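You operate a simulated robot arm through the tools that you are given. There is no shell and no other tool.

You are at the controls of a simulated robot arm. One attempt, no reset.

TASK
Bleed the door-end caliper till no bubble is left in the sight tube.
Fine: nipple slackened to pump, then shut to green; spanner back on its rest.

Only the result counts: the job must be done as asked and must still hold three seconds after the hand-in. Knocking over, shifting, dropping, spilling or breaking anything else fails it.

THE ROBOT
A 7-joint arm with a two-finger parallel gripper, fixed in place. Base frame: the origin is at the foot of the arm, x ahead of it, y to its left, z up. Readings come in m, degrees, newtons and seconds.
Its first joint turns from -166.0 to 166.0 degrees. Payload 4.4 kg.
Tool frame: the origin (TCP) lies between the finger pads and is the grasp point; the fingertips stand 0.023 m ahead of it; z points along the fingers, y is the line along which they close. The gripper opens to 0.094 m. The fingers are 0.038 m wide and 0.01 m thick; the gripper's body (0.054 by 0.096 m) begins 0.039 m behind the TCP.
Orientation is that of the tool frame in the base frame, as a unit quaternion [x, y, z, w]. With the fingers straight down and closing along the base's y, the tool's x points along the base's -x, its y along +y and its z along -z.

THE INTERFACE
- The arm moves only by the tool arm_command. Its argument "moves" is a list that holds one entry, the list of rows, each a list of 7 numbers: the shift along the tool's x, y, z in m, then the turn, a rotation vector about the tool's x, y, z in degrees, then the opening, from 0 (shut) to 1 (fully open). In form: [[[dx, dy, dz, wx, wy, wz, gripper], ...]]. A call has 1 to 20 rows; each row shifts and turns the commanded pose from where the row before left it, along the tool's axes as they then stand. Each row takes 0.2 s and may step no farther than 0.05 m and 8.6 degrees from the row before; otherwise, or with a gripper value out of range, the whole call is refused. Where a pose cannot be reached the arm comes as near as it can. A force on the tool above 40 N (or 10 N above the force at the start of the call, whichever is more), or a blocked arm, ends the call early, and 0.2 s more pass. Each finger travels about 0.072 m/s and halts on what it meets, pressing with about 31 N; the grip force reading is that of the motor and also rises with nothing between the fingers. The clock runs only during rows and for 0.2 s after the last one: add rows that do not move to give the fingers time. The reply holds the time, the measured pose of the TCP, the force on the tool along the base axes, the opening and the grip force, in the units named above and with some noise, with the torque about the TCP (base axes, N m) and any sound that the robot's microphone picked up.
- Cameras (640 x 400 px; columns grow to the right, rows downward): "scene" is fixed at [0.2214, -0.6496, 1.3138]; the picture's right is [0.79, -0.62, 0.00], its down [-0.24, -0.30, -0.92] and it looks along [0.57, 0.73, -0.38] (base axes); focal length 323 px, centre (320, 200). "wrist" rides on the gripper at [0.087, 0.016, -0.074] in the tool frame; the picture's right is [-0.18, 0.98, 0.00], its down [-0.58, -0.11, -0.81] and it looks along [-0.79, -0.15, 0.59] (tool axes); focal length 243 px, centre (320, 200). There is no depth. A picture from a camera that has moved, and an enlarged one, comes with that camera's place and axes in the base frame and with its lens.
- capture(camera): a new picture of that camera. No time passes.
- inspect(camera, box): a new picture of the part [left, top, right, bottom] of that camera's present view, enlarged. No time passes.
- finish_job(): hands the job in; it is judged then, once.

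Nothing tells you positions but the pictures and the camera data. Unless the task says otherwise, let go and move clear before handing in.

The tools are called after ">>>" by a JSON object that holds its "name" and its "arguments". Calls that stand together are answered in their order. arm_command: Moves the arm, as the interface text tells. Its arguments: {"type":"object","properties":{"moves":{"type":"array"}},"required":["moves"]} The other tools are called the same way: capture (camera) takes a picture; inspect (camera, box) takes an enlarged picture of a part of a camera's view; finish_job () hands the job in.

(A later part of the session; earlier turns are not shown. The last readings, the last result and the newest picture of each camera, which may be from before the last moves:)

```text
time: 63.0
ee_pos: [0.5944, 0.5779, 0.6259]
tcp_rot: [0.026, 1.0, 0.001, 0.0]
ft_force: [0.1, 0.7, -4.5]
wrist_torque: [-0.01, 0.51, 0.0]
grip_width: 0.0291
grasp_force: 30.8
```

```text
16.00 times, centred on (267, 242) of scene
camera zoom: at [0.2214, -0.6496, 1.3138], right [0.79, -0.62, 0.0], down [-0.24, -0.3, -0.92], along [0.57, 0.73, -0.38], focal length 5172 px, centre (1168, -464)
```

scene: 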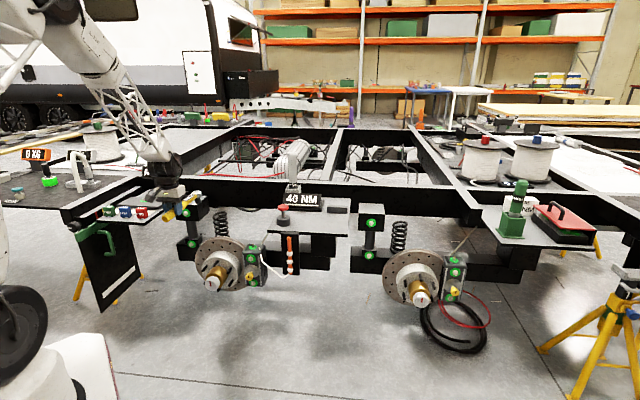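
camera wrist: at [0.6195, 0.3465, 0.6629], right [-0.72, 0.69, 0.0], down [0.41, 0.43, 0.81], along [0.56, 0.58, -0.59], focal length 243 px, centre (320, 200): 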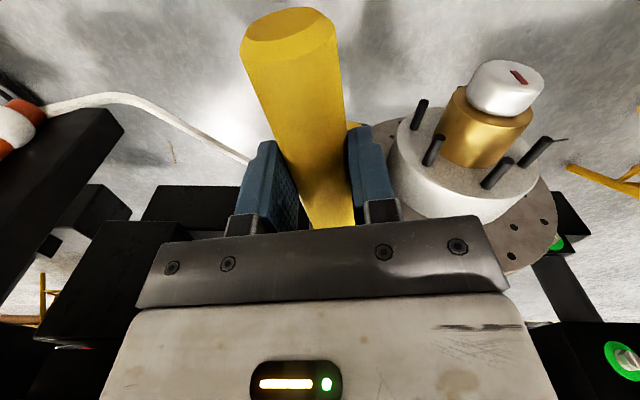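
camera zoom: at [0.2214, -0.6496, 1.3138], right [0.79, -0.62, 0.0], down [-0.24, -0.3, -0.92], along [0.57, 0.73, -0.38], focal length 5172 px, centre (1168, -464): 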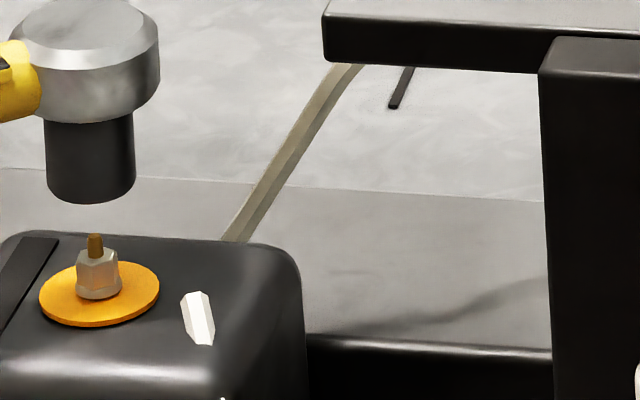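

Aligned with the tip. Lowering onto the hex.

>>> {"name": "arm_command", "arguments": {"moves": [[[0, 0.001, 0.01, 0, 0, 0, 0], [0, 0, 0.01, 0, 0, 0, 0], [0, 0, 0.006, 0, 0, 0, 0], [0, 0, 0.005, 0, 0, 0, 0], [0, 0, 0.004, 0, 0, 0, 0], [0, 0, 0.003, 0, 0, 0, 0], [0, 0, 0, 0, 0, 0, 0]]]}}

>>> {"name": "inspect", "arguments": {"camera": "scene", "box": [255, 234, 279, 249]}}

```text
time: 64.6
ee_pos: [0.5974, 0.5799, 0.5901]
tcp_rot: [0.026, 1.0, -0.001, -0.001]
ft_force: [-21.6, -4.3, 7.1]
wrist_torque: [-0.34, -0.48, -0.88]
grip_width: 0.0291
grasp_force: 31.0
```

```text
16.00 times, centred on (267, 242) of scene
camera zoom: at [0.2214, -0.6496, 1.3138], right [0.79, -0.62, 0.0], down [-0.24, -0.3, -0.92], along [0.57, 0.73, -0.38], focal length 5172 px, centre (1168, -464)
```

zoom: 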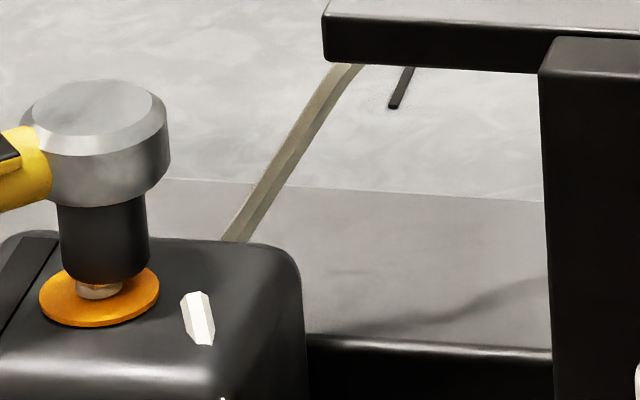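

It's partly on with about 21 N side load, off by about 2 mm. I'll relieve that and press down gently.

>>> {"name": "arm_command", "arguments": {"moves": [[[0.0018, -0.0005, 0, 0, 0, 0, 0], [0, 0, 0.002, 0, 0, 0, 0], [0, 0, 0.002, 0, 0, 0, 0], [0, 0, 0, 0, 0, 0, 0]]]}}

>>> {"name": "inspect", "arguments": {"camera": "scene", "box": [255, 234, 279, 249]}}

```text
time: 65.6
ee_pos: [0.5966, 0.5812, 0.5866]
tcp_rot: [0.026, 1.0, -0.001, 0.0]
ft_force: [-4.7, -5.1, 2.4]
wrist_torque: [-0.28, -0.7, -0.98]
grip_width: 0.0292
grasp_force: 31.3
```

```text
16.00 times, centred on (267, 242) of scene
camera zoom: at [0.2214, -0.6496, 1.3138], right [0.79, -0.62, 0.0], down [-0.24, -0.3, -0.92], along [0.57, 0.73, -0.38], focal length 5172 px, centre (1168, -464)
```

zoom: 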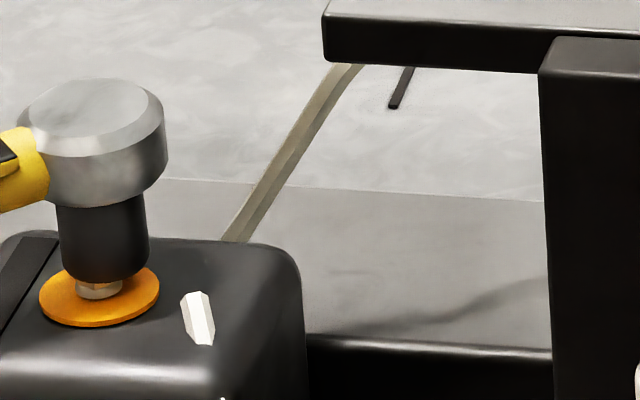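

It's jammed slightly, with the twist pushing the handle counter-clockwise. I'll turn 4° that way with light downward pressure.

>>> {"name": "arm_command", "arguments": {"moves": [[[0, -0.0066, 0, 0, 0, -2, 0], [0, -0.0066, 0.001, 0, 0, -2, 0], [0, 0, 0, 0, 0, 0, 0]]]}}

>>> {"name": "inspect", "arguments": {"camera": "scene", "box": [255, 234, 279, 249]}}

```text
time: 66.4
ee_pos: [0.5952, 0.5681, 0.5853]
tcp_rot: [-0.008, 1.0, 0.0, 0.0]
ft_force: [-4.4, -3.2, 2.2]
wrist_torque: [-0.17, -0.44, -0.61]
grip_width: 0.0292
grasp_force: 30.6
```

```text
16.00 times, centred on (267, 242) of scene
camera zoom: at [0.2214, -0.6496, 1.3138], right [0.79, -0.62, 0.0], down [-0.24, -0.3, -0.92], along [0.57, 0.73, -0.38], focal length 5172 px, centre (1168, -464)
```

zoom: 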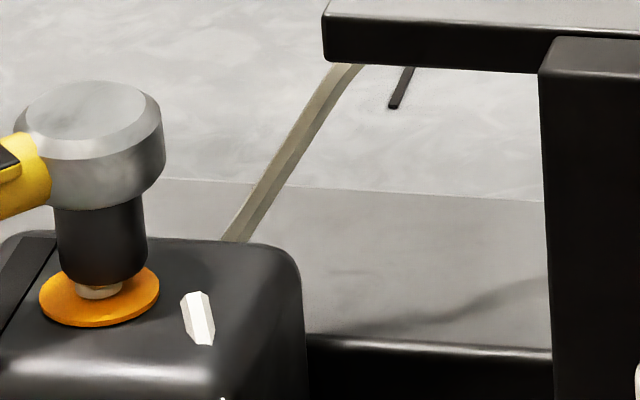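

Slowly seating. A little more rotation with light pressure.

>>> {"name": "arm_command", "arguments": {"moves": [[[0.0005, -0.0066, 0.001, 0, 0, -2, 0], [0.0005, -0.0066, 0.0015, 0, 0, -2, 0], [0, -0.0066, 0.0015, 0, 0, -2, 0], [0, 0, 0, 0, 0, 0, 0]]]}}

>>> {"name": "inspect", "arguments": {"camera": "scene", "box": [255, 234, 279, 249]}}

```text
time: 67.4
ee_pos: [0.5957, 0.5475, 0.5821]
tcp_rot: [-0.061, 0.998, 0.0, 0.0]
ft_force: [-0.8, -0.7, -6.0]
wrist_torque: [-0.09, 0.57, -0.02]
grip_width: 0.0291
grasp_force: 30.7
```

```text
16.00 times, centred on (267, 242) of scene
camera zoom: at [0.2214, -0.6496, 1.3138], right [0.79, -0.62, 0.0], down [-0.24, -0.3, -0.92], along [0.57, 0.73, -0.38], focal length 5172 px, centre (1168, -464)
```

zoom: 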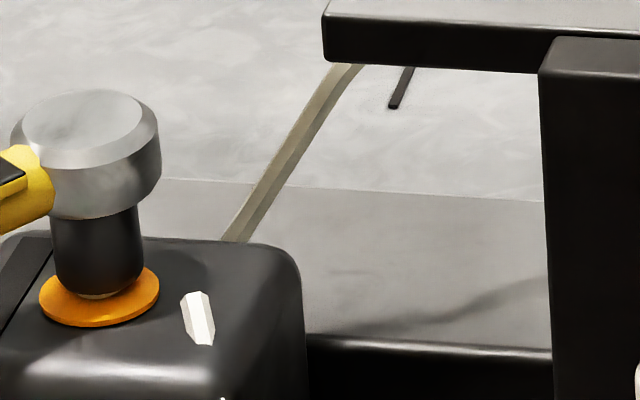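

Dropped onto the hex, forces free. Turning another 52° counter-clockwise.

>>> {"name": "arm_command", "arguments": {"moves": [[[-0.00025, -0.0132, 0.001, 0, 0, -4, 0], [-0.00025, -0.0132, 0, 0, 0, -4, 0], [-0.00025, -0.0132, 0, 0, 0, -4, 0], [-0.00025, -0.0132, 0, 0, 0, -4, 0], [-0.00025, -0.0132, 0, 0, 0, -4, 0], [-0.00025, -0.0132, 0, 0, 0, -4, 0], [-0.00025, -0.0132, 0, 0, 0, -4, 0], [-0.00025, -0.0132, 0, 0, 0, -4, 0], [-0.00025, -0.0132, 0, 0, 0, -4, 0], [-0.00025, -0.0132, 0, 0, 0, -4, 0], [-0.00025, -0.0132, 0, 0, 0, -4, 0], [-0.00025, -0.0132, 0, 0, 0, -4, 0], [-0.00025, -0.0132, 0, 0, 0, -4, 0], [0, 0, 0, 0, 0, 0, 0]]]}}

>>> {"name": "inspect", "arguments": {"camera": "scene", "box": [190, 160, 320, 290]}}

```text
time: 70.4
ee_pos: [0.6821, 0.407, 0.5798]
tcp_rot: [-0.494, 0.87, 0.001, 0.001]
ft_force: [-0.3, -0.4, -4.9]
wrist_torque: [-0.46, 0.29, 0.05]
grip_width: 0.0292
grasp_force: 31.6
```

```text
3.08 times, centred on (255, 225) of scene
camera zoom: at [0.2214, -0.6496, 1.3138], right [0.79, -0.62, 0.0], down [-0.24, -0.3, -0.92], along [0.57, 0.73, -0.38], focal length 995 px, centre (520, 123)
```

zoom: 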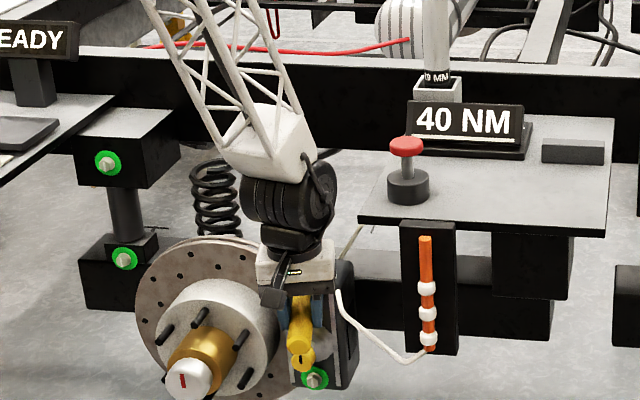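

Turned smoothly to the limit. Lifting off, checking the nipple, and swinging back toward the pump.

>>> {"name": "arm_command", "arguments": {"moves": [[[0, 0, -0.01, 0, 0, 0, 0], [0, 0, -0.025, 0, 0, 0, 0], [0, 0, -0.045, 0, 0, 0, 0], [0, 0, -0.048, 0, 0, 0, 0], [0, 0, -0.048, 0, 0, 0, 0], [0, 0, -0.048, 0, 0, 0, 0], [0, 0, -0.048, 0, 0, 0, 0], [0, 0, -0.048, 0, 0, 0, 0], [0, 0, 0, 0, 0, 8.55, 0], [0, 0, 0, 0, 0, 8.55, 0], [0, 0, 0, 0, 0, 8.55, 0], [0, 0, 0, 0, 0, 8.55, 0], [0, 0, 0, 0, 0, 8.55, 0], [0, 0, 0, 0, 0, 8.55, 0], [0, 0, 0, 0, 0, 8.55, 0], [0, 0, 0, 0, 0, 8.55, 0], [0, 0, 0, 0, 0, 8.55, 0], [0, 0, 0, 0, 0, 8.55, 0], [0, 0, 0, 0, 0, 8.55, 0], [0, 0, 0, 0, 0, 8.55, 0]]]}}

>>> {"name": "inspect", "arguments": {"camera": "scene", "box": [255, 234, 279, 249]}}

```text
time: 74.6
ee_pos: [0.682, 0.4057, 0.8999]
tcp_rot: [0.372, 0.928, 0.0, 0.0]
ft_force: [-0.4, -0.1, -5.1]
wrist_torque: [0.38, 0.41, -0.02]
grip_width: 0.0291
grasp_force: 31.1
```

```text
16.00 times, centred on (267, 242) of scene
camera zoom: at [0.2214, -0.6496, 1.3138], right [0.79, -0.62, 0.0], down [-0.24, -0.3, -0.92], along [0.57, 0.73, -0.38], focal length 5172 px, centre (1168, -464)
```

zoom: 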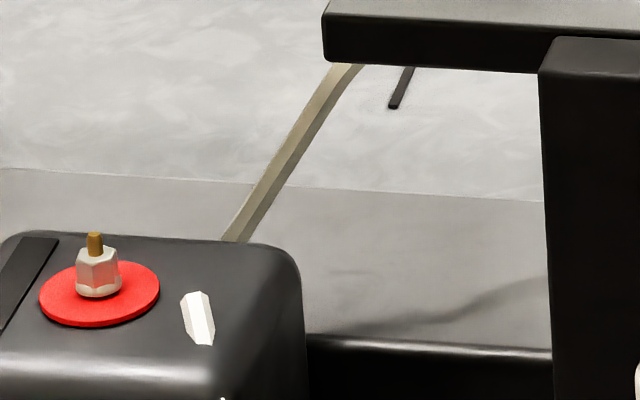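

The ring is now red, meaning fully slack. Back to the pump.

>>> {"name": "arm_command", "arguments": {"moves": [[[-0.0328, 0.0221, 0, 0, 0, 0, 0], [-0.0328, 0.0221, 0, 0, 0, 0, 0], [-0.0328, 0.0221, 0, 0, 0, 0, 0], [-0.0328, 0.0221, 0, 0, 0, 0, 0], [0, 0, 0.03, 0, 0, 0, 0], [0, 0, 0.025, 0, 0, 0, 0], [0, 0, 0.019, 0, 0, 0, 0], [0, 0, 0, 0, 0, 0, 0]]]}}

>>> {"name": "inspect", "arguments": {"camera": "scene", "box": [260, 170, 350, 240]}}

```text
time: 76.4
ee_pos: [0.8381, 0.3812, 0.8278]
tcp_rot: [0.371, 0.929, 0.0, 0.0]
ft_force: [-0.4, -0.1, -4.8]
wrist_torque: [0.39, 0.37, -0.02]
grip_width: 0.0289
grasp_force: 31.3
```

```text
5.71 times, centred on (305, 205) of scene
camera zoom: at [0.2214, -0.6496, 1.3138], right [0.79, -0.62, 0.0], down [-0.24, -0.3, -0.92], along [0.57, 0.73, -0.38], focal length 1847 px, centre (406, 171)
```

zoom: 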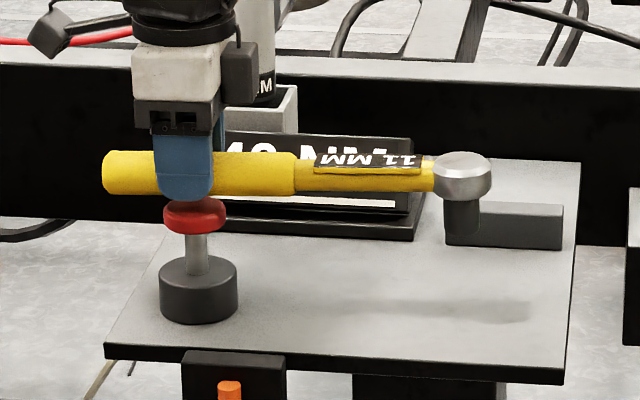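

The spanner has pitched head-up about 4° in the grip from the earlier jam; I'll compensate later. Now a pump stroke.

>>> {"name": "arm_command", "arguments": {"moves": [[[0, 0, 0.012, 0, 0, 0, 0], [0, 0, 0.012, 0, 0, 0, 0], [0, 0, 0.0075, 0, 0, 0, 0], [0, 0, 0, 0, 0, 0, 0], [0, 0, -0.012, 0, 0, 0, 0], [0, 0, -0.012, 0, 0, 0, 0], [0, 0, -0.0075, 0, 0, 0, 0], [0, 0, 0, 0, 0, 0, 0]]]}}

>>> {"name": "inspect", "arguments": {"camera": "scene", "box": [240, 225, 310, 290]}}

```text
time: 78.2
ee_pos: [0.8381, 0.3809, 0.8277]
tcp_rot: [0.371, 0.929, 0.0, -0.001]
ft_force: [-0.9, -0.5, -4.8]
wrist_torque: [0.41, 0.4, 0.03]
grip_width: 0.0292
grasp_force: 31.1
heard: click
```

```text
6.15 times, centred on (275, 258) of scene
camera zoom: at [0.2214, -0.6496, 1.3138], right [0.79, -0.62, 0.0], down [-0.24, -0.3, -0.92], along [0.57, 0.73, -0.38], focal length 1989 px, centre (597, -154)
```

zoom: 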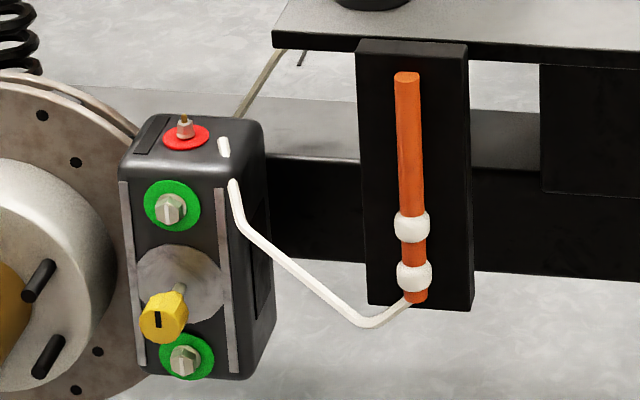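

One bubble is gone and two are left, so it's one per stroke. Two more strokes, one at a time.

>>> {"name": "arm_command", "arguments": {"moves": [[[0, 0, 0.012, 0, 0, 0, 0], [0, 0, 0.012, 0, 0, 0, 0], [0, 0, 0.0075, 0, 0, 0, 0], [0, 0, 0, 0, 0, 0, 0], [0, 0, -0.012, 0, 0, 0, 0], [0, 0, -0.012, 0, 0, 0, 0], [0, 0, -0.0075, 0, 0, 0, 0], [0, 0, 0, 0, 0, 0, 0]]]}}

>>> {"name": "arm_command", "arguments": {"moves": [[[0, 0, 0.012, 0, 0, 0, 0], [0, 0, 0.012, 0, 0, 0, 0], [0, 0, 0.0075, 0, 0, 0, 0], [0, 0, 0, 0, 0, 0, 0], [0, 0, -0.012, 0, 0, 0, 0], [0, 0, -0.012, 0, 0, 0, 0], [0, 0, -0.0075, 0, 0, 0, 0], [0, 0, 0, 0, 0, 0, 0]]]}}

>>> {"name": "inspect", "arguments": {"camera": "scene", "box": [240, 225, 310, 290]}}

>>> {"name": "inspect", "arguments": {"camera": "scene", "box": [260, 170, 350, 240]}}

```text
time: 80.0
ee_pos: [0.8389, 0.3806, 0.8254]
tcp_rot: [0.371, 0.929, -0.001, 0.0]
ft_force: [0.1, 0.4, -4.2]
wrist_torque: [0.38, 0.42, -0.02]
grip_width: 0.0291
grasp_force: 31.3
heard: click
```

```text
time: 81.8
ee_pos: [0.8383, 0.3801, 0.8252]
tcp_rot: [0.372, 0.928, 0.0, 0.0]
ft_force: [0.3, 1.1, -4.9]
wrist_torque: [0.39, 0.44, -0.04]
grip_width: 0.0294
grasp_force: 31.2
heard: click
```

```text
6.15 times, centred on (275, 258) of scene
camera zoom: at [0.2214, -0.6496, 1.3138], right [0.79, -0.62, 0.0], down [-0.24, -0.3, -0.92], along [0.57, 0.73, -0.38], focal length 1989 px, centre (597, -154)
```

zoom: 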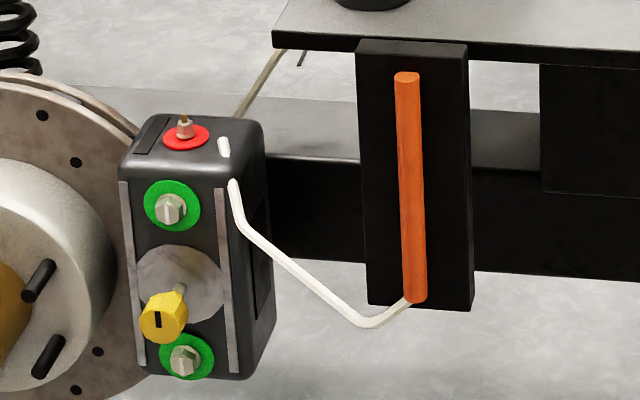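

```text
5.71 times, centred on (305, 205) of scene
camera zoom: at [0.2214, -0.6496, 1.3138], right [0.79, -0.62, 0.0], down [-0.24, -0.3, -0.92], along [0.57, 0.73, -0.38], focal length 1847 px, centre (406, 171)
```

zoom: 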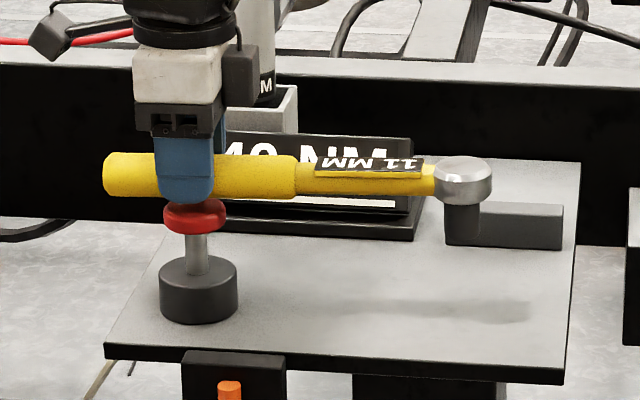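

All the bubbles are cleared. Now to shut the nipple: I retrace to the last engaged angle, then pitch the tool 4° to level the spanner again.

>>> {"name": "arm_command", "arguments": {"moves": [[[0, 0, -0.037, 0, 0, 0, 0], [0, 0, -0.037, 0, 0, 0, 0], [0.0328, -0.0221, 0, 0, 0, 0, 0], [0.0328, -0.0221, 0, 0, 0, 0, 0], [0.0328, -0.0221, 0, 0, 0, 0, 0], [0.0328, -0.0221, 0, 0, 0, 0, 0], [0, 0, 0, 0, 0, -8.55, 0], [0, 0, 0, 0, 0, -8.55, 0], [0, 0, 0, 0, 0, -8.55, 0], [0, 0, 0, 0, 0, -8.55, 0], [0, 0, 0, 0, 0, -8.55, 0], [0, 0, 0, 0, 0, -8.55, 0], [0, 0, 0, 0, 0, -8.55, 0], [0, 0, 0, 0, 0, -8.55, 0], [0, 0, 0, 0, 0, -8.55, 0], [0, 0, 0, 0, 0, -8.55, 0], [0, 0, 0, 0, 0, -8.55, 0], [0, 0, 0, 0, 0, -8.55, 0], [0, 0, 0, 0, 0, 0, 0]]]}}

>>> {"name": "inspect", "arguments": {"camera": "scene", "box": [200, 140, 300, 220]}}

>>> {"name": "capture", "arguments": {"camera": "wrist"}}

```text
time: 85.8
ee_pos: [0.683, 0.4071, 0.9003]
tcp_rot: [-0.493, 0.87, 0.0, 0.0]
ft_force: [1.1, -0.2, -4.8]
wrist_torque: [-0.48, 0.29, 0.02]
grip_width: 0.029
grasp_force: 31.3
```

```text
5.00 times, centred on (250, 180) of scene
camera zoom: at [0.2214, -0.6496, 1.3138], right [0.79, -0.62, 0.0], down [-0.24, -0.3, -0.92], along [0.57, 0.73, -0.38], focal length 1616 px, centre (670, 300)
```

zoom: 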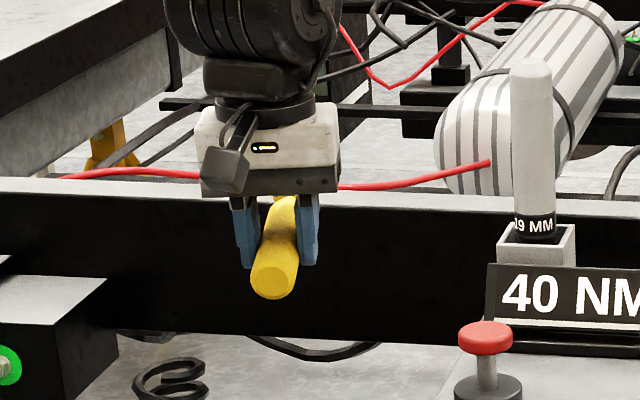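

```text
taken
camera wrist: at [0.6252, 0.3418, 0.974], right [-0.75, 0.66, 0.0], down [0.39, 0.44, 0.81], along [0.53, 0.6, -0.59], focal length 243 px, centre (320, 200)
```

wrist: 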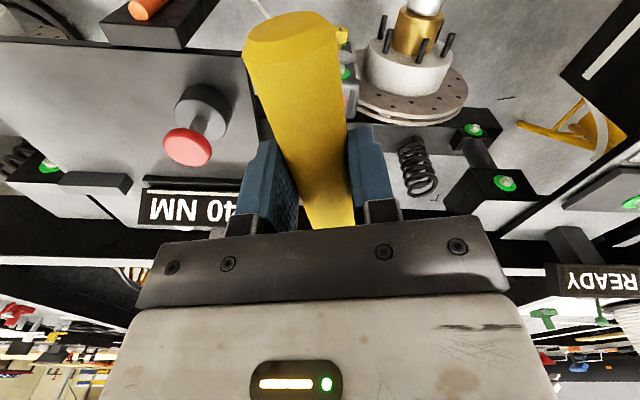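

The head is hidden behind the gripper at this angle, but the pose repeats a known free-fitting one. I'll pitch 4° to level the spanner and descend most of the way.

>>> {"name": "arm_command", "arguments": {"moves": [[[0, 0, 0, 0, 4, 0, 0], [-0.0035, 0, 0.0499, 0, 0, 0, 0], [-0.0035, 0, 0.0499, 0, 0, 0, 0], [-0.0035, 0, 0.0499, 0, 0, 0, 0], [-0.0035, 0, 0.0499, 0, 0, 0, 0], [-0.0035, 0, 0.0499, 0, 0, 0, 0], [-0.0014, 0, 0.02, 0, 0, 0, 0], [0, 0, 0, 0, 0, 0, 0]]]}}

>>> {"name": "inspect", "arguments": {"camera": "scene", "box": [230, 210, 300, 270]}}

>>> {"name": "capture", "arguments": {"camera": "wrist"}}

```text
time: 87.6
ee_pos: [0.6808, 0.407, 0.6306]
tcp_rot: [-0.492, 0.87, -0.018, -0.03]
ft_force: [0.2, -0.3, -4.7]
wrist_torque: [-0.48, 0.29, 0.04]
grip_width: 0.0292
grasp_force: 31.3
```

```text
6.67 times, centred on (265, 240) of scene
camera zoom: at [0.2214, -0.6496, 1.3138], right [0.79, -0.62, 0.0], down [-0.24, -0.3, -0.92], along [0.57, 0.73, -0.38], focal length 2155 px, centre (687, -67)
```

zoom: 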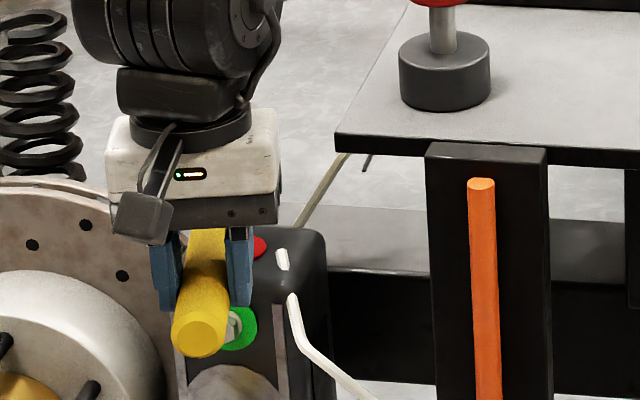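

```text
taken
camera wrist: at [0.6263, 0.3456, 0.7104], right [-0.75, 0.66, -0.01], down [0.42, 0.49, 0.76], along [0.51, 0.57, -0.65], focal length 243 px, centre (320, 200)
```

wrist: 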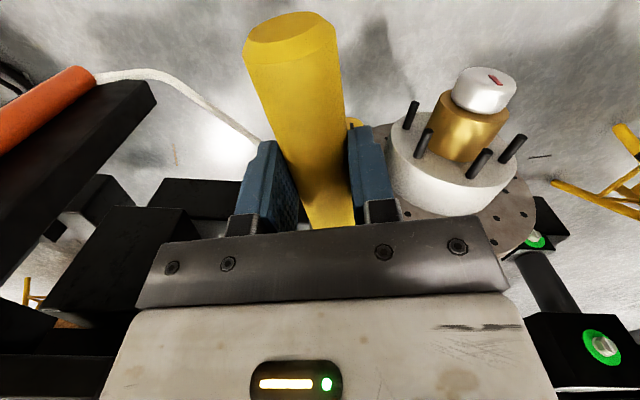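

The pitch sense is right (the camera now looks further down along the handle). Lowering onto the hex with force watch.

>>> {"name": "arm_command", "arguments": {"moves": [[[-0.0007, 0, 0.01, 0, 0, 0, 0], [-0.0007, 0, 0.01, 0, 0, 0, 0], [-0.0004, 0, 0.006, 0, 0, 0, 0], [-0.0003, 0, 0.005, 0, 0, 0, 0], [-0.0003, 0, 0.004, 0, 0, 0, 0], [-0.0002, 0, 0.003, 0, 0, 0, 0], [0, 0, 0, 0, 0, 0, 0]]]}}

>>> {"name": "inspect", "arguments": {"camera": "scene", "box": [230, 210, 300, 270]}}

```text
time: 89.2
ee_pos: [0.684, 0.4082, 0.5928]
tcp_rot: [-0.493, 0.869, -0.018, -0.029]
ft_force: [0.8, 4.1, 3.6]
wrist_torque: [1.09, -0.59, 0.21]
grip_width: 0.029
grasp_force: 30.8
```

```text
6.67 times, centred on (265, 240) of scene
camera zoom: at [0.2214, -0.6496, 1.3138], right [0.79, -0.62, 0.0], down [-0.24, -0.3, -0.92], along [0.57, 0.73, -0.38], focal length 2155 px, centre (687, -67)
```

zoom: 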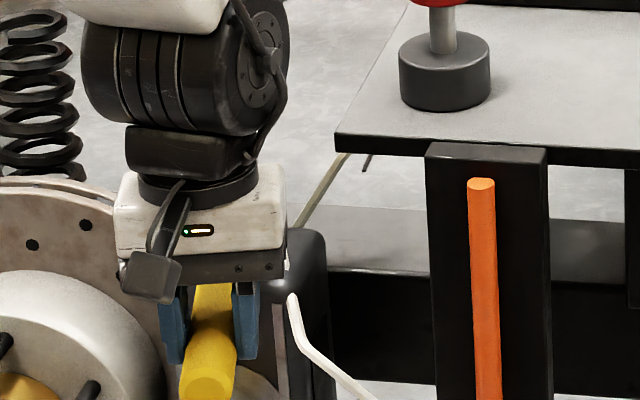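

There's light contact of about 8 N. It may be seated or sitting on the hex top, so I'll turn clockwise a few degrees with light pressure and watch.

>>> {"name": "arm_command", "arguments": {"moves": [[[-0.00025, 0.0132, 0, -0.279, 0, 3.99, 0], [-0.00025, 0.0132, 0.0005, -0.279, 0, 3.99, 0], [0, 0, 0, 0, 0, 0, 0]]]}}

```text
time: 90.0
ee_pos: [0.6613, 0.4236, 0.59]
tcp_rot: [-0.429, 0.903, -0.015, -0.031]
ft_force: [11.4, 7.7, -1.7]
wrist_torque: [0.36, -0.61, -0.8]
grip_width: 0.029
grasp_force: 31.0
```

Torque and radial pull show the socket is gripping the hex. I'll relieve the radial pull and keep turning clockwise.

>>> {"name": "arm_command", "arguments": {"moves": [[[-0.0012, 0, 0, 0, 0, 0, 0], [-0.00025, 0.0132, 0, -0.279, 0, 3.99, 0], [-0.00025, 0.0132, 0, -0.279, 0, 3.99, 0], [-0.00025, 0.0132, 0, -0.279, 0, 3.99, 0], [-0.00025, 0.0132, 0, -0.279, 0, 3.99, 0], [-0.00025, 0.0132, 0, -0.279, 0, 3.99, 0], [0, 0, 0, 0, 0, 0, 0]]]}}

>>> {"name": "inspect", "arguments": {"camera": "scene", "box": [255, 234, 279, 249]}}

>>> {"name": "inspect", "arguments": {"camera": "scene", "box": [200, 200, 300, 280]}}

```text
time: 91.6
ee_pos: [0.6176, 0.471, 0.5932]
tcp_rot: [-0.267, 0.963, -0.01, -0.033]
ft_force: [5.9, 3.8, -7.3]
wrist_torque: [-0.37, 0.52, -0.06]
grip_width: 0.0293
grasp_force: 30.7
```

```text
16.00 times, centred on (267, 242) of scene
camera zoom: at [0.2214, -0.6496, 1.3138], right [0.79, -0.62, 0.0], down [-0.24, -0.3, -0.92], along [0.57, 0.73, -0.38], focal length 5172 px, centre (1168, -464)
```

zoom: 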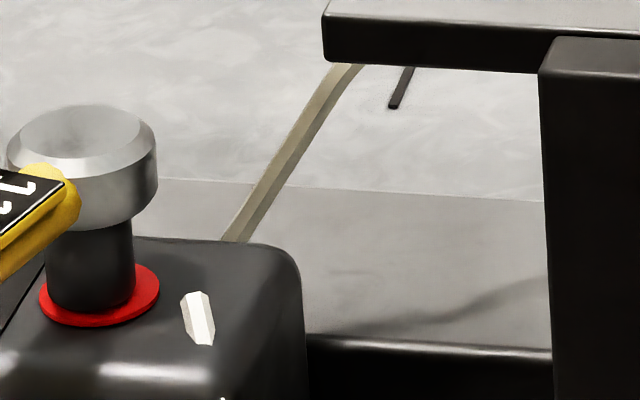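

```text
5.00 times, centred on (250, 240) of scene
camera zoom: at [0.2214, -0.6496, 1.3138], right [0.79, -0.62, 0.0], down [-0.24, -0.3, -0.92], along [0.57, 0.73, -0.38], focal length 1616 px, centre (670, 0)
```

zoom: 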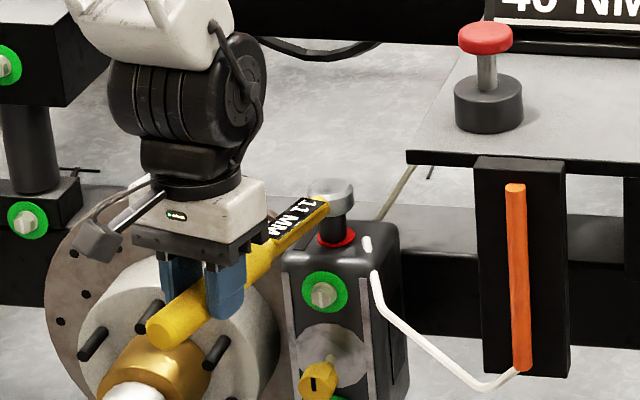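

Fully seated; ring still red at about θ=−14. I'll correct inward by 2 mm and continue clockwise 32°.

>>> {"name": "arm_command", "arguments": {"moves": [[[-0.0018, 0, 0, 0, 0, 0, 0], [-0.00025, 0.0132, 0, -0.279, 0, 3.99, 0], [-0.00025, 0.0132, 0, -0.279, 0, 3.99, 0], [-0.00025, 0.0132, 0, -0.279, 0, 3.99, 0], [-0.00025, 0.0132, 0, -0.279, 0, 3.99, 0], [-0.00025, 0.0132, 0, -0.279, 0, 3.99, 0], [-0.00025, 0.0132, 0, -0.279, 0, 3.99, 0], [-0.00025, 0.0132, 0, -0.279, 0, 3.99, 0], [-0.00025, 0.0132, 0, -0.279, 0, 3.99, 0], [0, 0, 0, 0, 0, 0, 0]]]}}

>>> {"name": "inspect", "arguments": {"camera": "scene", "box": [255, 234, 279, 249]}}

>>> {"name": "inspect", "arguments": {"camera": "scene", "box": [200, 200, 300, 280]}}

```text
time: 93.8
ee_pos: [0.5906, 0.5704, 0.5909]
tcp_rot: [0.009, 0.999, 0.0, -0.034]
ft_force: [13.7, 2.6, -6.5]
wrist_torque: [0.14, 0.14, 0.46]
grip_width: 0.0291
grasp_force: 31.3
```

```text
16.00 times, centred on (267, 242) of scene
camera zoom: at [0.2214, -0.6496, 1.3138], right [0.79, -0.62, 0.0], down [-0.24, -0.3, -0.92], along [0.57, 0.73, -0.38], focal length 5172 px, centre (1168, -464)
```

zoom: 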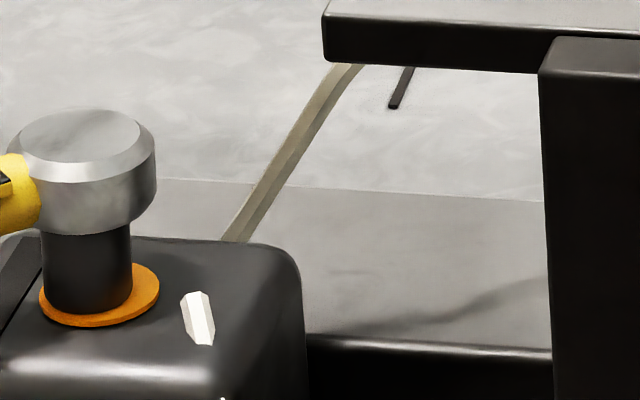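

```text
5.00 times, centred on (250, 240) of scene
camera zoom: at [0.2214, -0.6496, 1.3138], right [0.79, -0.62, 0.0], down [-0.24, -0.3, -0.92], along [0.57, 0.73, -0.38], focal length 1616 px, centre (670, 0)
```

zoom: 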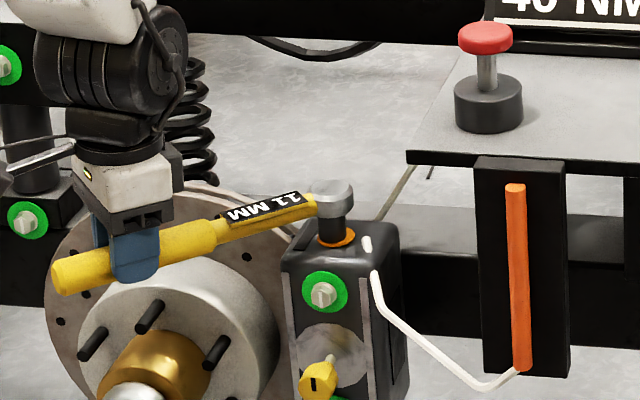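

Back to orange. I'll correct 3 mm inward and continue 14° to the end of this swing.

>>> {"name": "arm_command", "arguments": {"moves": [[[-0.003, 0, 0, 0, 0, 0, 0], [-0.00025, 0.0132, 0, -0.279, 0, 3.99, 0], [-0.00025, 0.0132, 0, -0.279, 0, 3.99, 0], [-0.00025, 0.0132, 0, -0.279, 0, 3.99, 0], [-0.0001, 0.0066, 0, -0.14, 0, 2.0, 0], [0, 0, 0, 0, 0, 0, 0]]]}}

>>> {"name": "inspect", "arguments": {"camera": "scene", "box": [255, 234, 279, 249]}}

>>> {"name": "inspect", "arguments": {"camera": "scene", "box": [200, 200, 300, 280]}}

```text
time: 95.2
ee_pos: [0.5982, 0.6174, 0.5922]
tcp_rot: [0.13, 0.991, 0.004, -0.034]
ft_force: [-0.3, 0.4, -3.9]
wrist_torque: [0.18, 0.57, 0.05]
grip_width: 0.0292
grasp_force: 30.6
```

```text
16.00 times, centred on (267, 242) of scene
camera zoom: at [0.2214, -0.6496, 1.3138], right [0.79, -0.62, 0.0], down [-0.24, -0.3, -0.92], along [0.57, 0.73, -0.38], focal length 5172 px, centre (1168, -464)
```

zoom: 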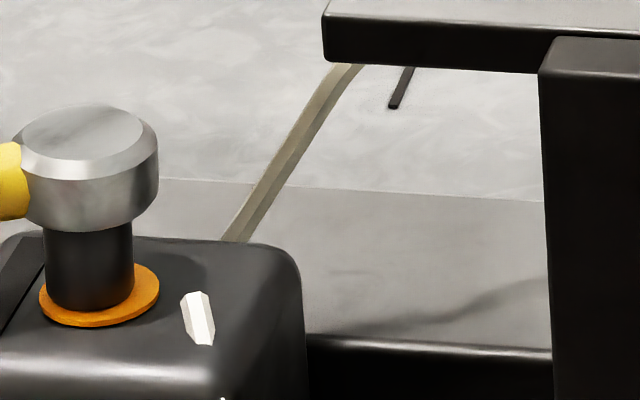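

```text
5.00 times, centred on (250, 240) of scene
camera zoom: at [0.2214, -0.6496, 1.3138], right [0.79, -0.62, 0.0], down [-0.24, -0.3, -0.92], along [0.57, 0.73, -0.38], focal length 1616 px, centre (670, 0)
```

zoom: 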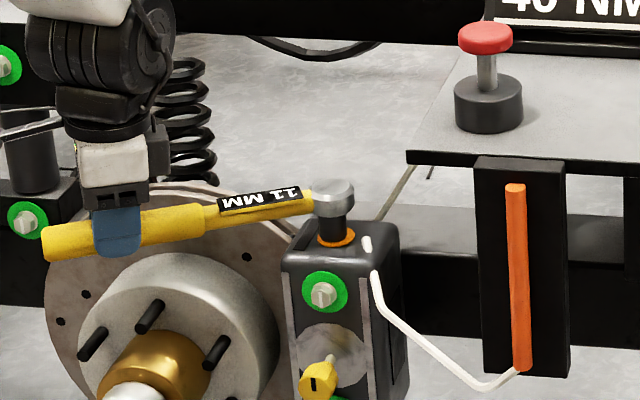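

Another ratchet: I'll lift off 4 cm, swing back 60° counter-clockwise in the air about the nipple axis, and check before lowering.

>>> {"name": "arm_command", "arguments": {"moves": [[[0.0007, 0, -0.01, 0, 0, 0, 0], [0.0021, 0, -0.03, 0, 0, 0, 0], [-0.0007, -0.0196, 0, 0.419, 0, -5.986, 0], [-0.0007, -0.0196, 0, 0.419, 0, -5.986, 0], [-0.0007, -0.0196, 0, 0.419, 0, -5.986, 0], [-0.0007, -0.0196, 0, 0.419, 0, -5.986, 0], [-0.0007, -0.0196, 0, 0.419, 0, -5.986, 0], [-0.0007, -0.0196, 0, 0.419, 0, -5.986, 0], [-0.0007, -0.0196, 0, 0.419, 0, -5.986, 0], [-0.0007, -0.0196, 0, 0.419, 0, -5.986, 0], [-0.0007, -0.0196, 0, 0.419, 0, -5.986, 0], [-0.0007, -0.0196, 0, 0.419, 0, -5.986, 0], [0, 0, 0, 0, 0, 0, 0]]]}}

>>> {"name": "inspect", "arguments": {"camera": "scene", "box": [255, 234, 279, 249]}}

>>> {"name": "inspect", "arguments": {"camera": "scene", "box": [200, 200, 300, 280]}}

```text
time: 98.0
ee_pos: [0.6448, 0.4367, 0.629]
tcp_rot: [-0.383, 0.923, -0.013, -0.033]
ft_force: [-0.3, 0.5, -4.2]
wrist_torque: [-0.4, 0.38, -0.05]
grip_width: 0.0291
grasp_force: 30.7
```

```text
16.00 times, centred on (267, 242) of scene
camera zoom: at [0.2214, -0.6496, 1.3138], right [0.79, -0.62, 0.0], down [-0.24, -0.3, -0.92], along [0.57, 0.73, -0.38], focal length 5172 px, centre (1168, -464)
```

zoom: 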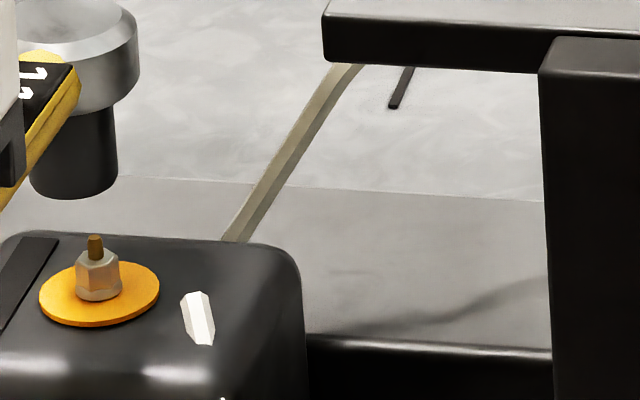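

```text
5.00 times, centred on (250, 240) of scene
camera zoom: at [0.2214, -0.6496, 1.3138], right [0.79, -0.62, 0.0], down [-0.24, -0.3, -0.92], along [0.57, 0.73, -0.38], focal length 1616 px, centre (670, 0)
```

zoom: 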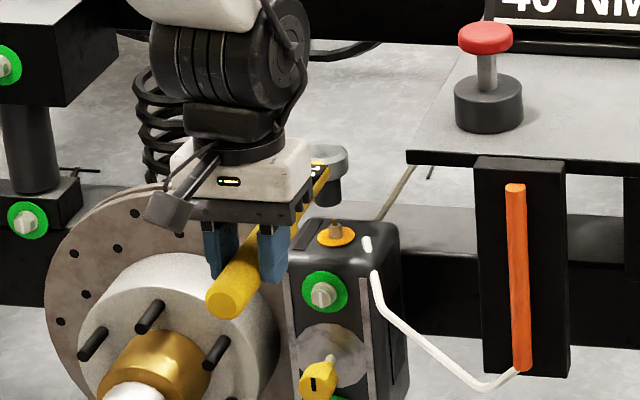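

The socket is 5 mm left of the nipple. I'll shift right and lower gently.

>>> {"name": "arm_command", "arguments": {"moves": [[[-0.0006, -0.0045, 0, 0, 0, 0, 0], [-0.0007, 0, 0.01, 0, 0, 0, 0], [0, 0, 0, 0, 0, 0, 0]]]}}

>>> {"name": "inspect", "arguments": {"camera": "scene", "box": [255, 234, 279, 249]}}

```text
time: 98.8
ee_pos: [0.6477, 0.436, 0.6191]
tcp_rot: [-0.383, 0.923, -0.013, -0.032]
ft_force: [-0.3, -0.2, -5.5]
wrist_torque: [-0.41, 0.38, 0.01]
grip_width: 0.0292
grasp_force: 31.0
```

```text
16.00 times, centred on (267, 242) of scene
camera zoom: at [0.2214, -0.6496, 1.3138], right [0.79, -0.62, 0.0], down [-0.24, -0.3, -0.92], along [0.57, 0.73, -0.38], focal length 5172 px, centre (1168, -464)
```

zoom: 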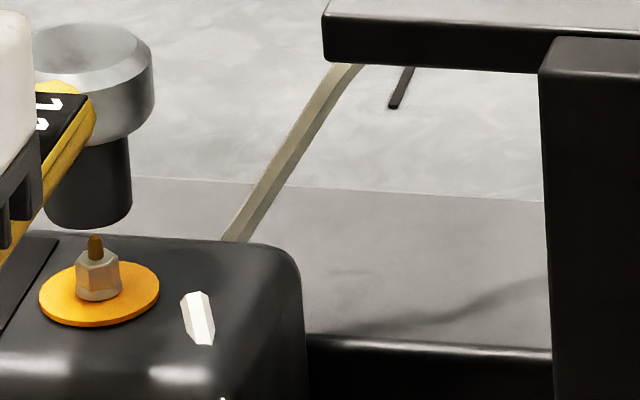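

Within about 1.3 mm. A final nudge, then lowering onto the hex.

>>> {"name": "arm_command", "arguments": {"moves": [[[-0.001, -0.0012, 0, 0, 0, 0, 0], [-0.0007, 0, 0.01, 0, 0, 0, 0], [-0.0004, 0, 0.006, 0, 0, 0, 0], [-0.0003, 0, 0.005, 0, 0, 0, 0], [-0.0003, 0, 0.004, 0, 0, 0, 0], [0, 0, 0, 0, 0, 0, 0]]]}}

>>> {"name": "inspect", "arguments": {"camera": "scene", "box": [255, 234, 279, 249]}}

```text
time: 100.2
ee_pos: [0.6488, 0.4326, 0.5951]
tcp_rot: [-0.384, 0.923, -0.013, -0.031]
ft_force: [3.2, 10.5, -3.9]
wrist_torque: [0.31, 0.05, 0.7]
grip_width: 0.0292
grasp_force: 30.6
```

```text
16.00 times, centred on (267, 242) of scene
camera zoom: at [0.2214, -0.6496, 1.3138], right [0.79, -0.62, 0.0], down [-0.24, -0.3, -0.92], along [0.57, 0.73, -0.38], focal length 5172 px, centre (1168, -464)
```

zoom: 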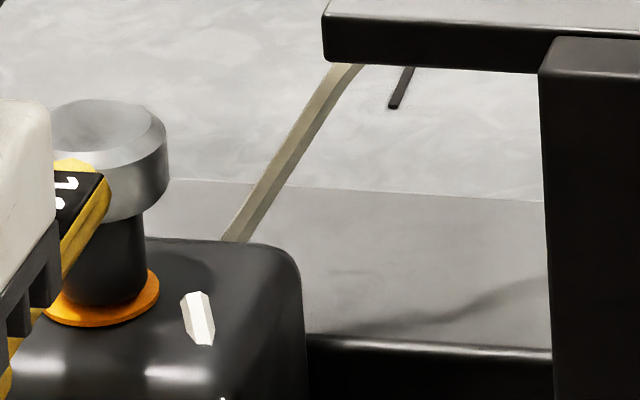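

Seated on the hex. Turning clockwise 32° with a small inward correction.

>>> {"name": "arm_command", "arguments": {"moves": [[[-0.0015, 0.001, 0, 0, 0, 0, 0], [-0.00025, 0.0132, 0, -0.279, 0, 3.99, 0], [-0.00025, 0.0132, 0, -0.279, 0, 3.99, 0], [-0.00025, 0.0132, 0, -0.279, 0, 3.99, 0], [-0.00025, 0.0132, 0, -0.279, 0, 3.99, 0], [-0.00025, 0.0132, 0, -0.279, 0, 3.99, 0], [-0.00025, 0.0132, 0, -0.279, 0, 3.99, 0], [-0.00025, 0.0132, 0, -0.279, 0, 3.99, 0], [-0.00025, 0.0132, 0, -0.279, 0, 3.99, 0], [0, 0, 0, 0, 0, 0, 0]]]}}

>>> {"name": "inspect", "arguments": {"camera": "scene", "box": [255, 234, 279, 249]}}

```text
time: 102.4
ee_pos: [0.5958, 0.5238, 0.5949]
tcp_rot: [-0.113, 0.993, -0.004, -0.035]
ft_force: [2.3, 0.7, -4.4]
wrist_torque: [-0.01, 0.39, 0.27]
grip_width: 0.0293
grasp_force: 31.3
```

```text
16.00 times, centred on (267, 242) of scene
camera zoom: at [0.2214, -0.6496, 1.3138], right [0.79, -0.62, 0.0], down [-0.24, -0.3, -0.92], along [0.57, 0.73, -0.38], focal length 5172 px, centre (1168, -464)
```

zoom: 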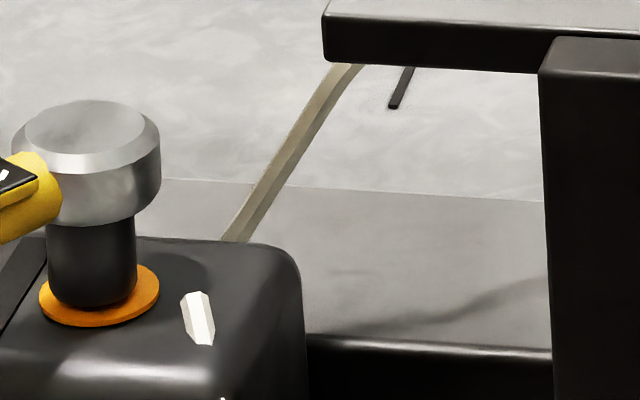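

Still orange at θ≈−32. Another 14°, then small steps.

>>> {"name": "arm_command", "arguments": {"moves": [[[-0.001, 0.0132, 0, -0.279, 0, 3.99, 0], [-0.00025, 0.0132, 0, -0.279, 0, 3.99, 0], [-0.00025, 0.0132, 0, -0.279, 0, 3.99, 0], [-0.0001, 0.0066, 0, -0.14, 0, 2.0, 0], [0, 0, 0, 0, 0, 0, 0]]]}}

>>> {"name": "inspect", "arguments": {"camera": "scene", "box": [255, 234, 279, 249]}}

```text
time: 103.6
ee_pos: [0.5915, 0.5703, 0.5941]
tcp_rot: [0.009, 0.999, 0.0, -0.035]
ft_force: [-0.4, -0.6, -5.2]
wrist_torque: [0.02, 0.59, 0.26]
grip_width: 0.029
grasp_force: 31.1
```

```text
16.00 times, centred on (267, 242) of scene
camera zoom: at [0.2214, -0.6496, 1.3138], right [0.79, -0.62, 0.0], down [-0.24, -0.3, -0.92], along [0.57, 0.73, -0.38], focal length 5172 px, centre (1168, -464)
```

zoom: 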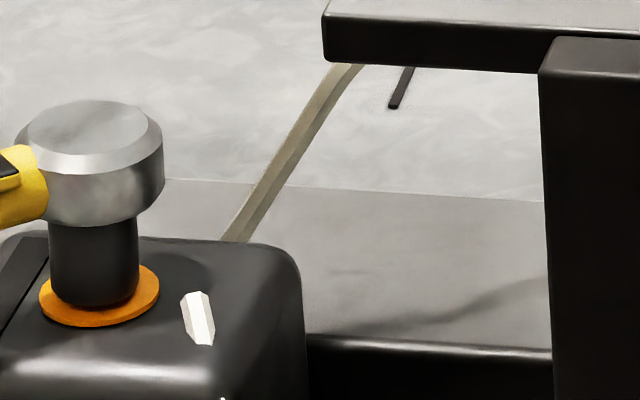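

Now 3° steps with a check on torque and ring colour.

>>> {"name": "arm_command", "arguments": {"moves": [[[-0.0002, 0.0099, 0, -0.21, 0, 2.99, 0], [-0.0002, 0.0099, 0, -0.21, 0, 2.99, 0], [-0.0002, 0.0066, 0, -0.14, 0, 2.0, 0], [0, 0, 0, 0, 0, 0, 0]]]}}

>>> {"name": "inspect", "arguments": {"camera": "scene", "box": [255, 234, 279, 249]}}

```text
time: 104.6
ee_pos: [0.5939, 0.597, 0.5947]
tcp_rot: [0.077, 0.996, 0.003, -0.035]
ft_force: [-0.1, -0.2, -4.0]
wrist_torque: [0.08, 0.54, 0.26]
grip_width: 0.0292
grasp_force: 31.0
```

```text
16.00 times, centred on (267, 242) of scene
camera zoom: at [0.2214, -0.6496, 1.3138], right [0.79, -0.62, 0.0], down [-0.24, -0.3, -0.92], along [0.57, 0.73, -0.38], focal length 5172 px, centre (1168, -464)
```

zoom: 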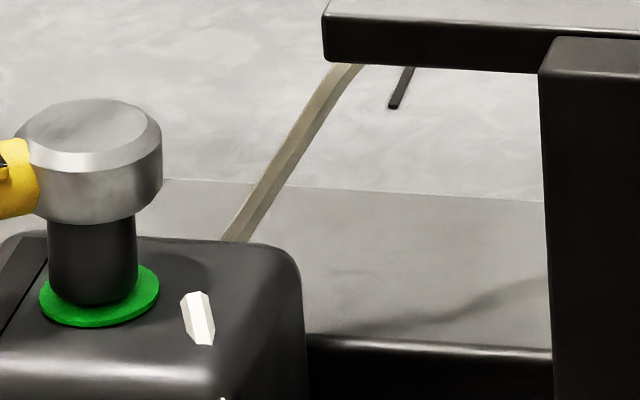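

Green at θ≈−54. I'll add 2° for margin and check again.

>>> {"name": "arm_command", "arguments": {"moves": [[[-0.0001, 0.0066, 0, -0.14, 0, 2.0, 0], [0, 0, 0, 0, 0, 0, 0]]]}}

>>> {"name": "inspect", "arguments": {"camera": "scene", "box": [255, 234, 279, 249]}}

```text
time: 105.2
ee_pos: [0.5954, 0.6038, 0.5966]
tcp_rot: [0.096, 0.995, 0.003, -0.034]
ft_force: [1.0, -0.7, -4.8]
wrist_torque: [0.11, 0.56, 0.27]
grip_width: 0.029
grasp_force: 31.1
```

```text
16.00 times, centred on (267, 242) of scene
camera zoom: at [0.2214, -0.6496, 1.3138], right [0.79, -0.62, 0.0], down [-0.24, -0.3, -0.92], along [0.57, 0.73, -0.38], focal length 5172 px, centre (1168, -464)
```

zoom: 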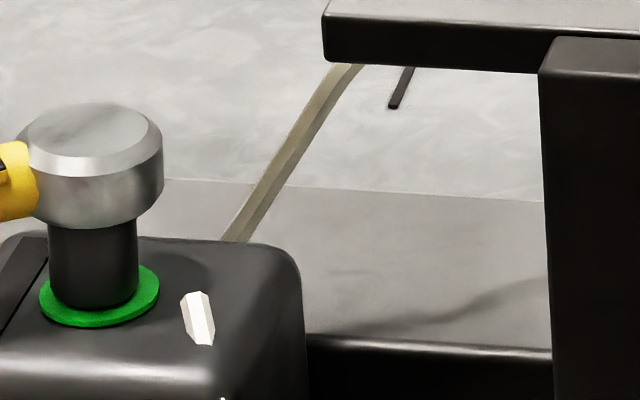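

Solid green. Lifting off straight up.

>>> {"name": "arm_command", "arguments": {"moves": [[[0.0007, 0, -0.01, 0, 0, 0, 0], [0.0014, 0, -0.02, 0, 0, 0, 0], [0.0031, 0, -0.0449, 0, 0, 0, 0], [0.0031, 0, -0.0449, 0, 0, 0, 0], [0.0031, 0, -0.0449, 0, 0, 0, 0], [0.0031, 0, -0.0449, 0, 0, 0, 0], [0.0031, 0, -0.0449, 0, 0, 0, 0], [0.0031, 0, -0.0449, 0, 0, 0, 0], [0.0014, 0, -0.02, 0, 0, 0, 0], [0, 0, 0, 0, 0, 0, 0]]]}}

>>> {"name": "inspect", "arguments": {"camera": "scene", "box": [255, 234, 279, 249]}}

>>> {"name": "inspect", "arguments": {"camera": "scene", "box": [190, 130, 310, 220]}}

>>> {"name": "capture", "arguments": {"camera": "wrist"}}

```text
time: 107.4
ee_pos: [0.5927, 0.604, 0.9163]
tcp_rot: [0.096, 0.995, 0.002, -0.035]
ft_force: [-0.3, 1.0, -4.9]
wrist_torque: [0.14, 0.57, 0.0]
grip_width: 0.0293
grasp_force: 31.0
```

```text
16.00 times, centred on (267, 242) of scene
camera zoom: at [0.2214, -0.6496, 1.3138], right [0.79, -0.62, 0.0], down [-0.24, -0.3, -0.92], along [0.57, 0.73, -0.38], focal length 5172 px, centre (1168, -464)
```

zoom: 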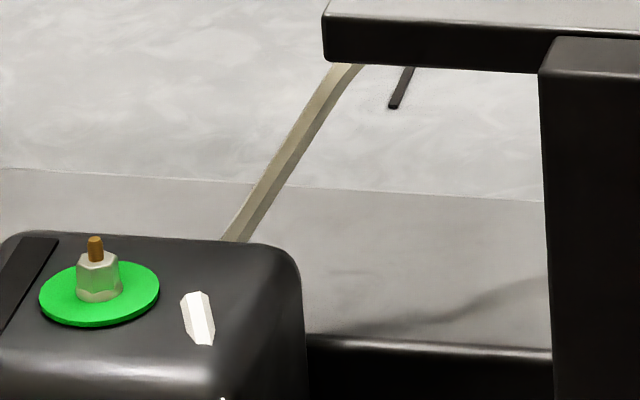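

```text
4.44 times, centred on (250, 175) of scene
camera zoom: at [0.2214, -0.6496, 1.3138], right [0.79, -0.62, 0.0], down [-0.24, -0.3, -0.92], along [0.57, 0.73, -0.38], focal length 1437 px, centre (631, 311)
```

zoom: 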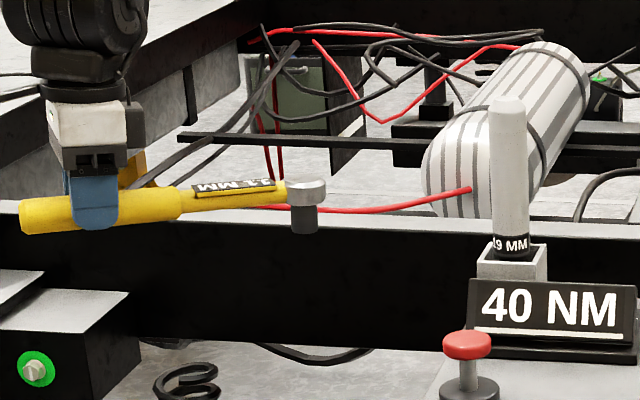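

```text
taken
camera wrist: at [0.5184, 0.6366, 0.9954], right [0.37, 0.93, -0.01], down [0.6, -0.23, 0.76], along [0.71, -0.29, -0.65], focal length 243 px, centre (320, 200)
```

wrist: 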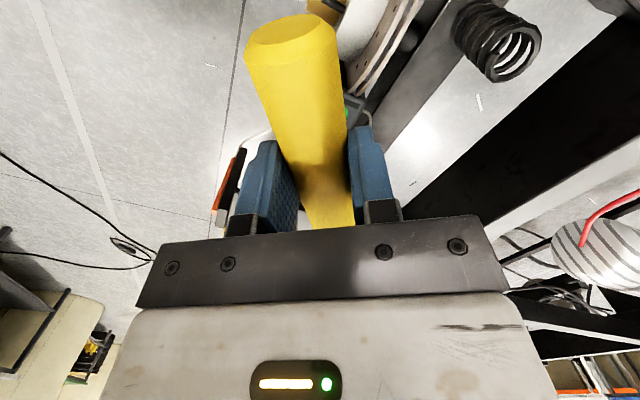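

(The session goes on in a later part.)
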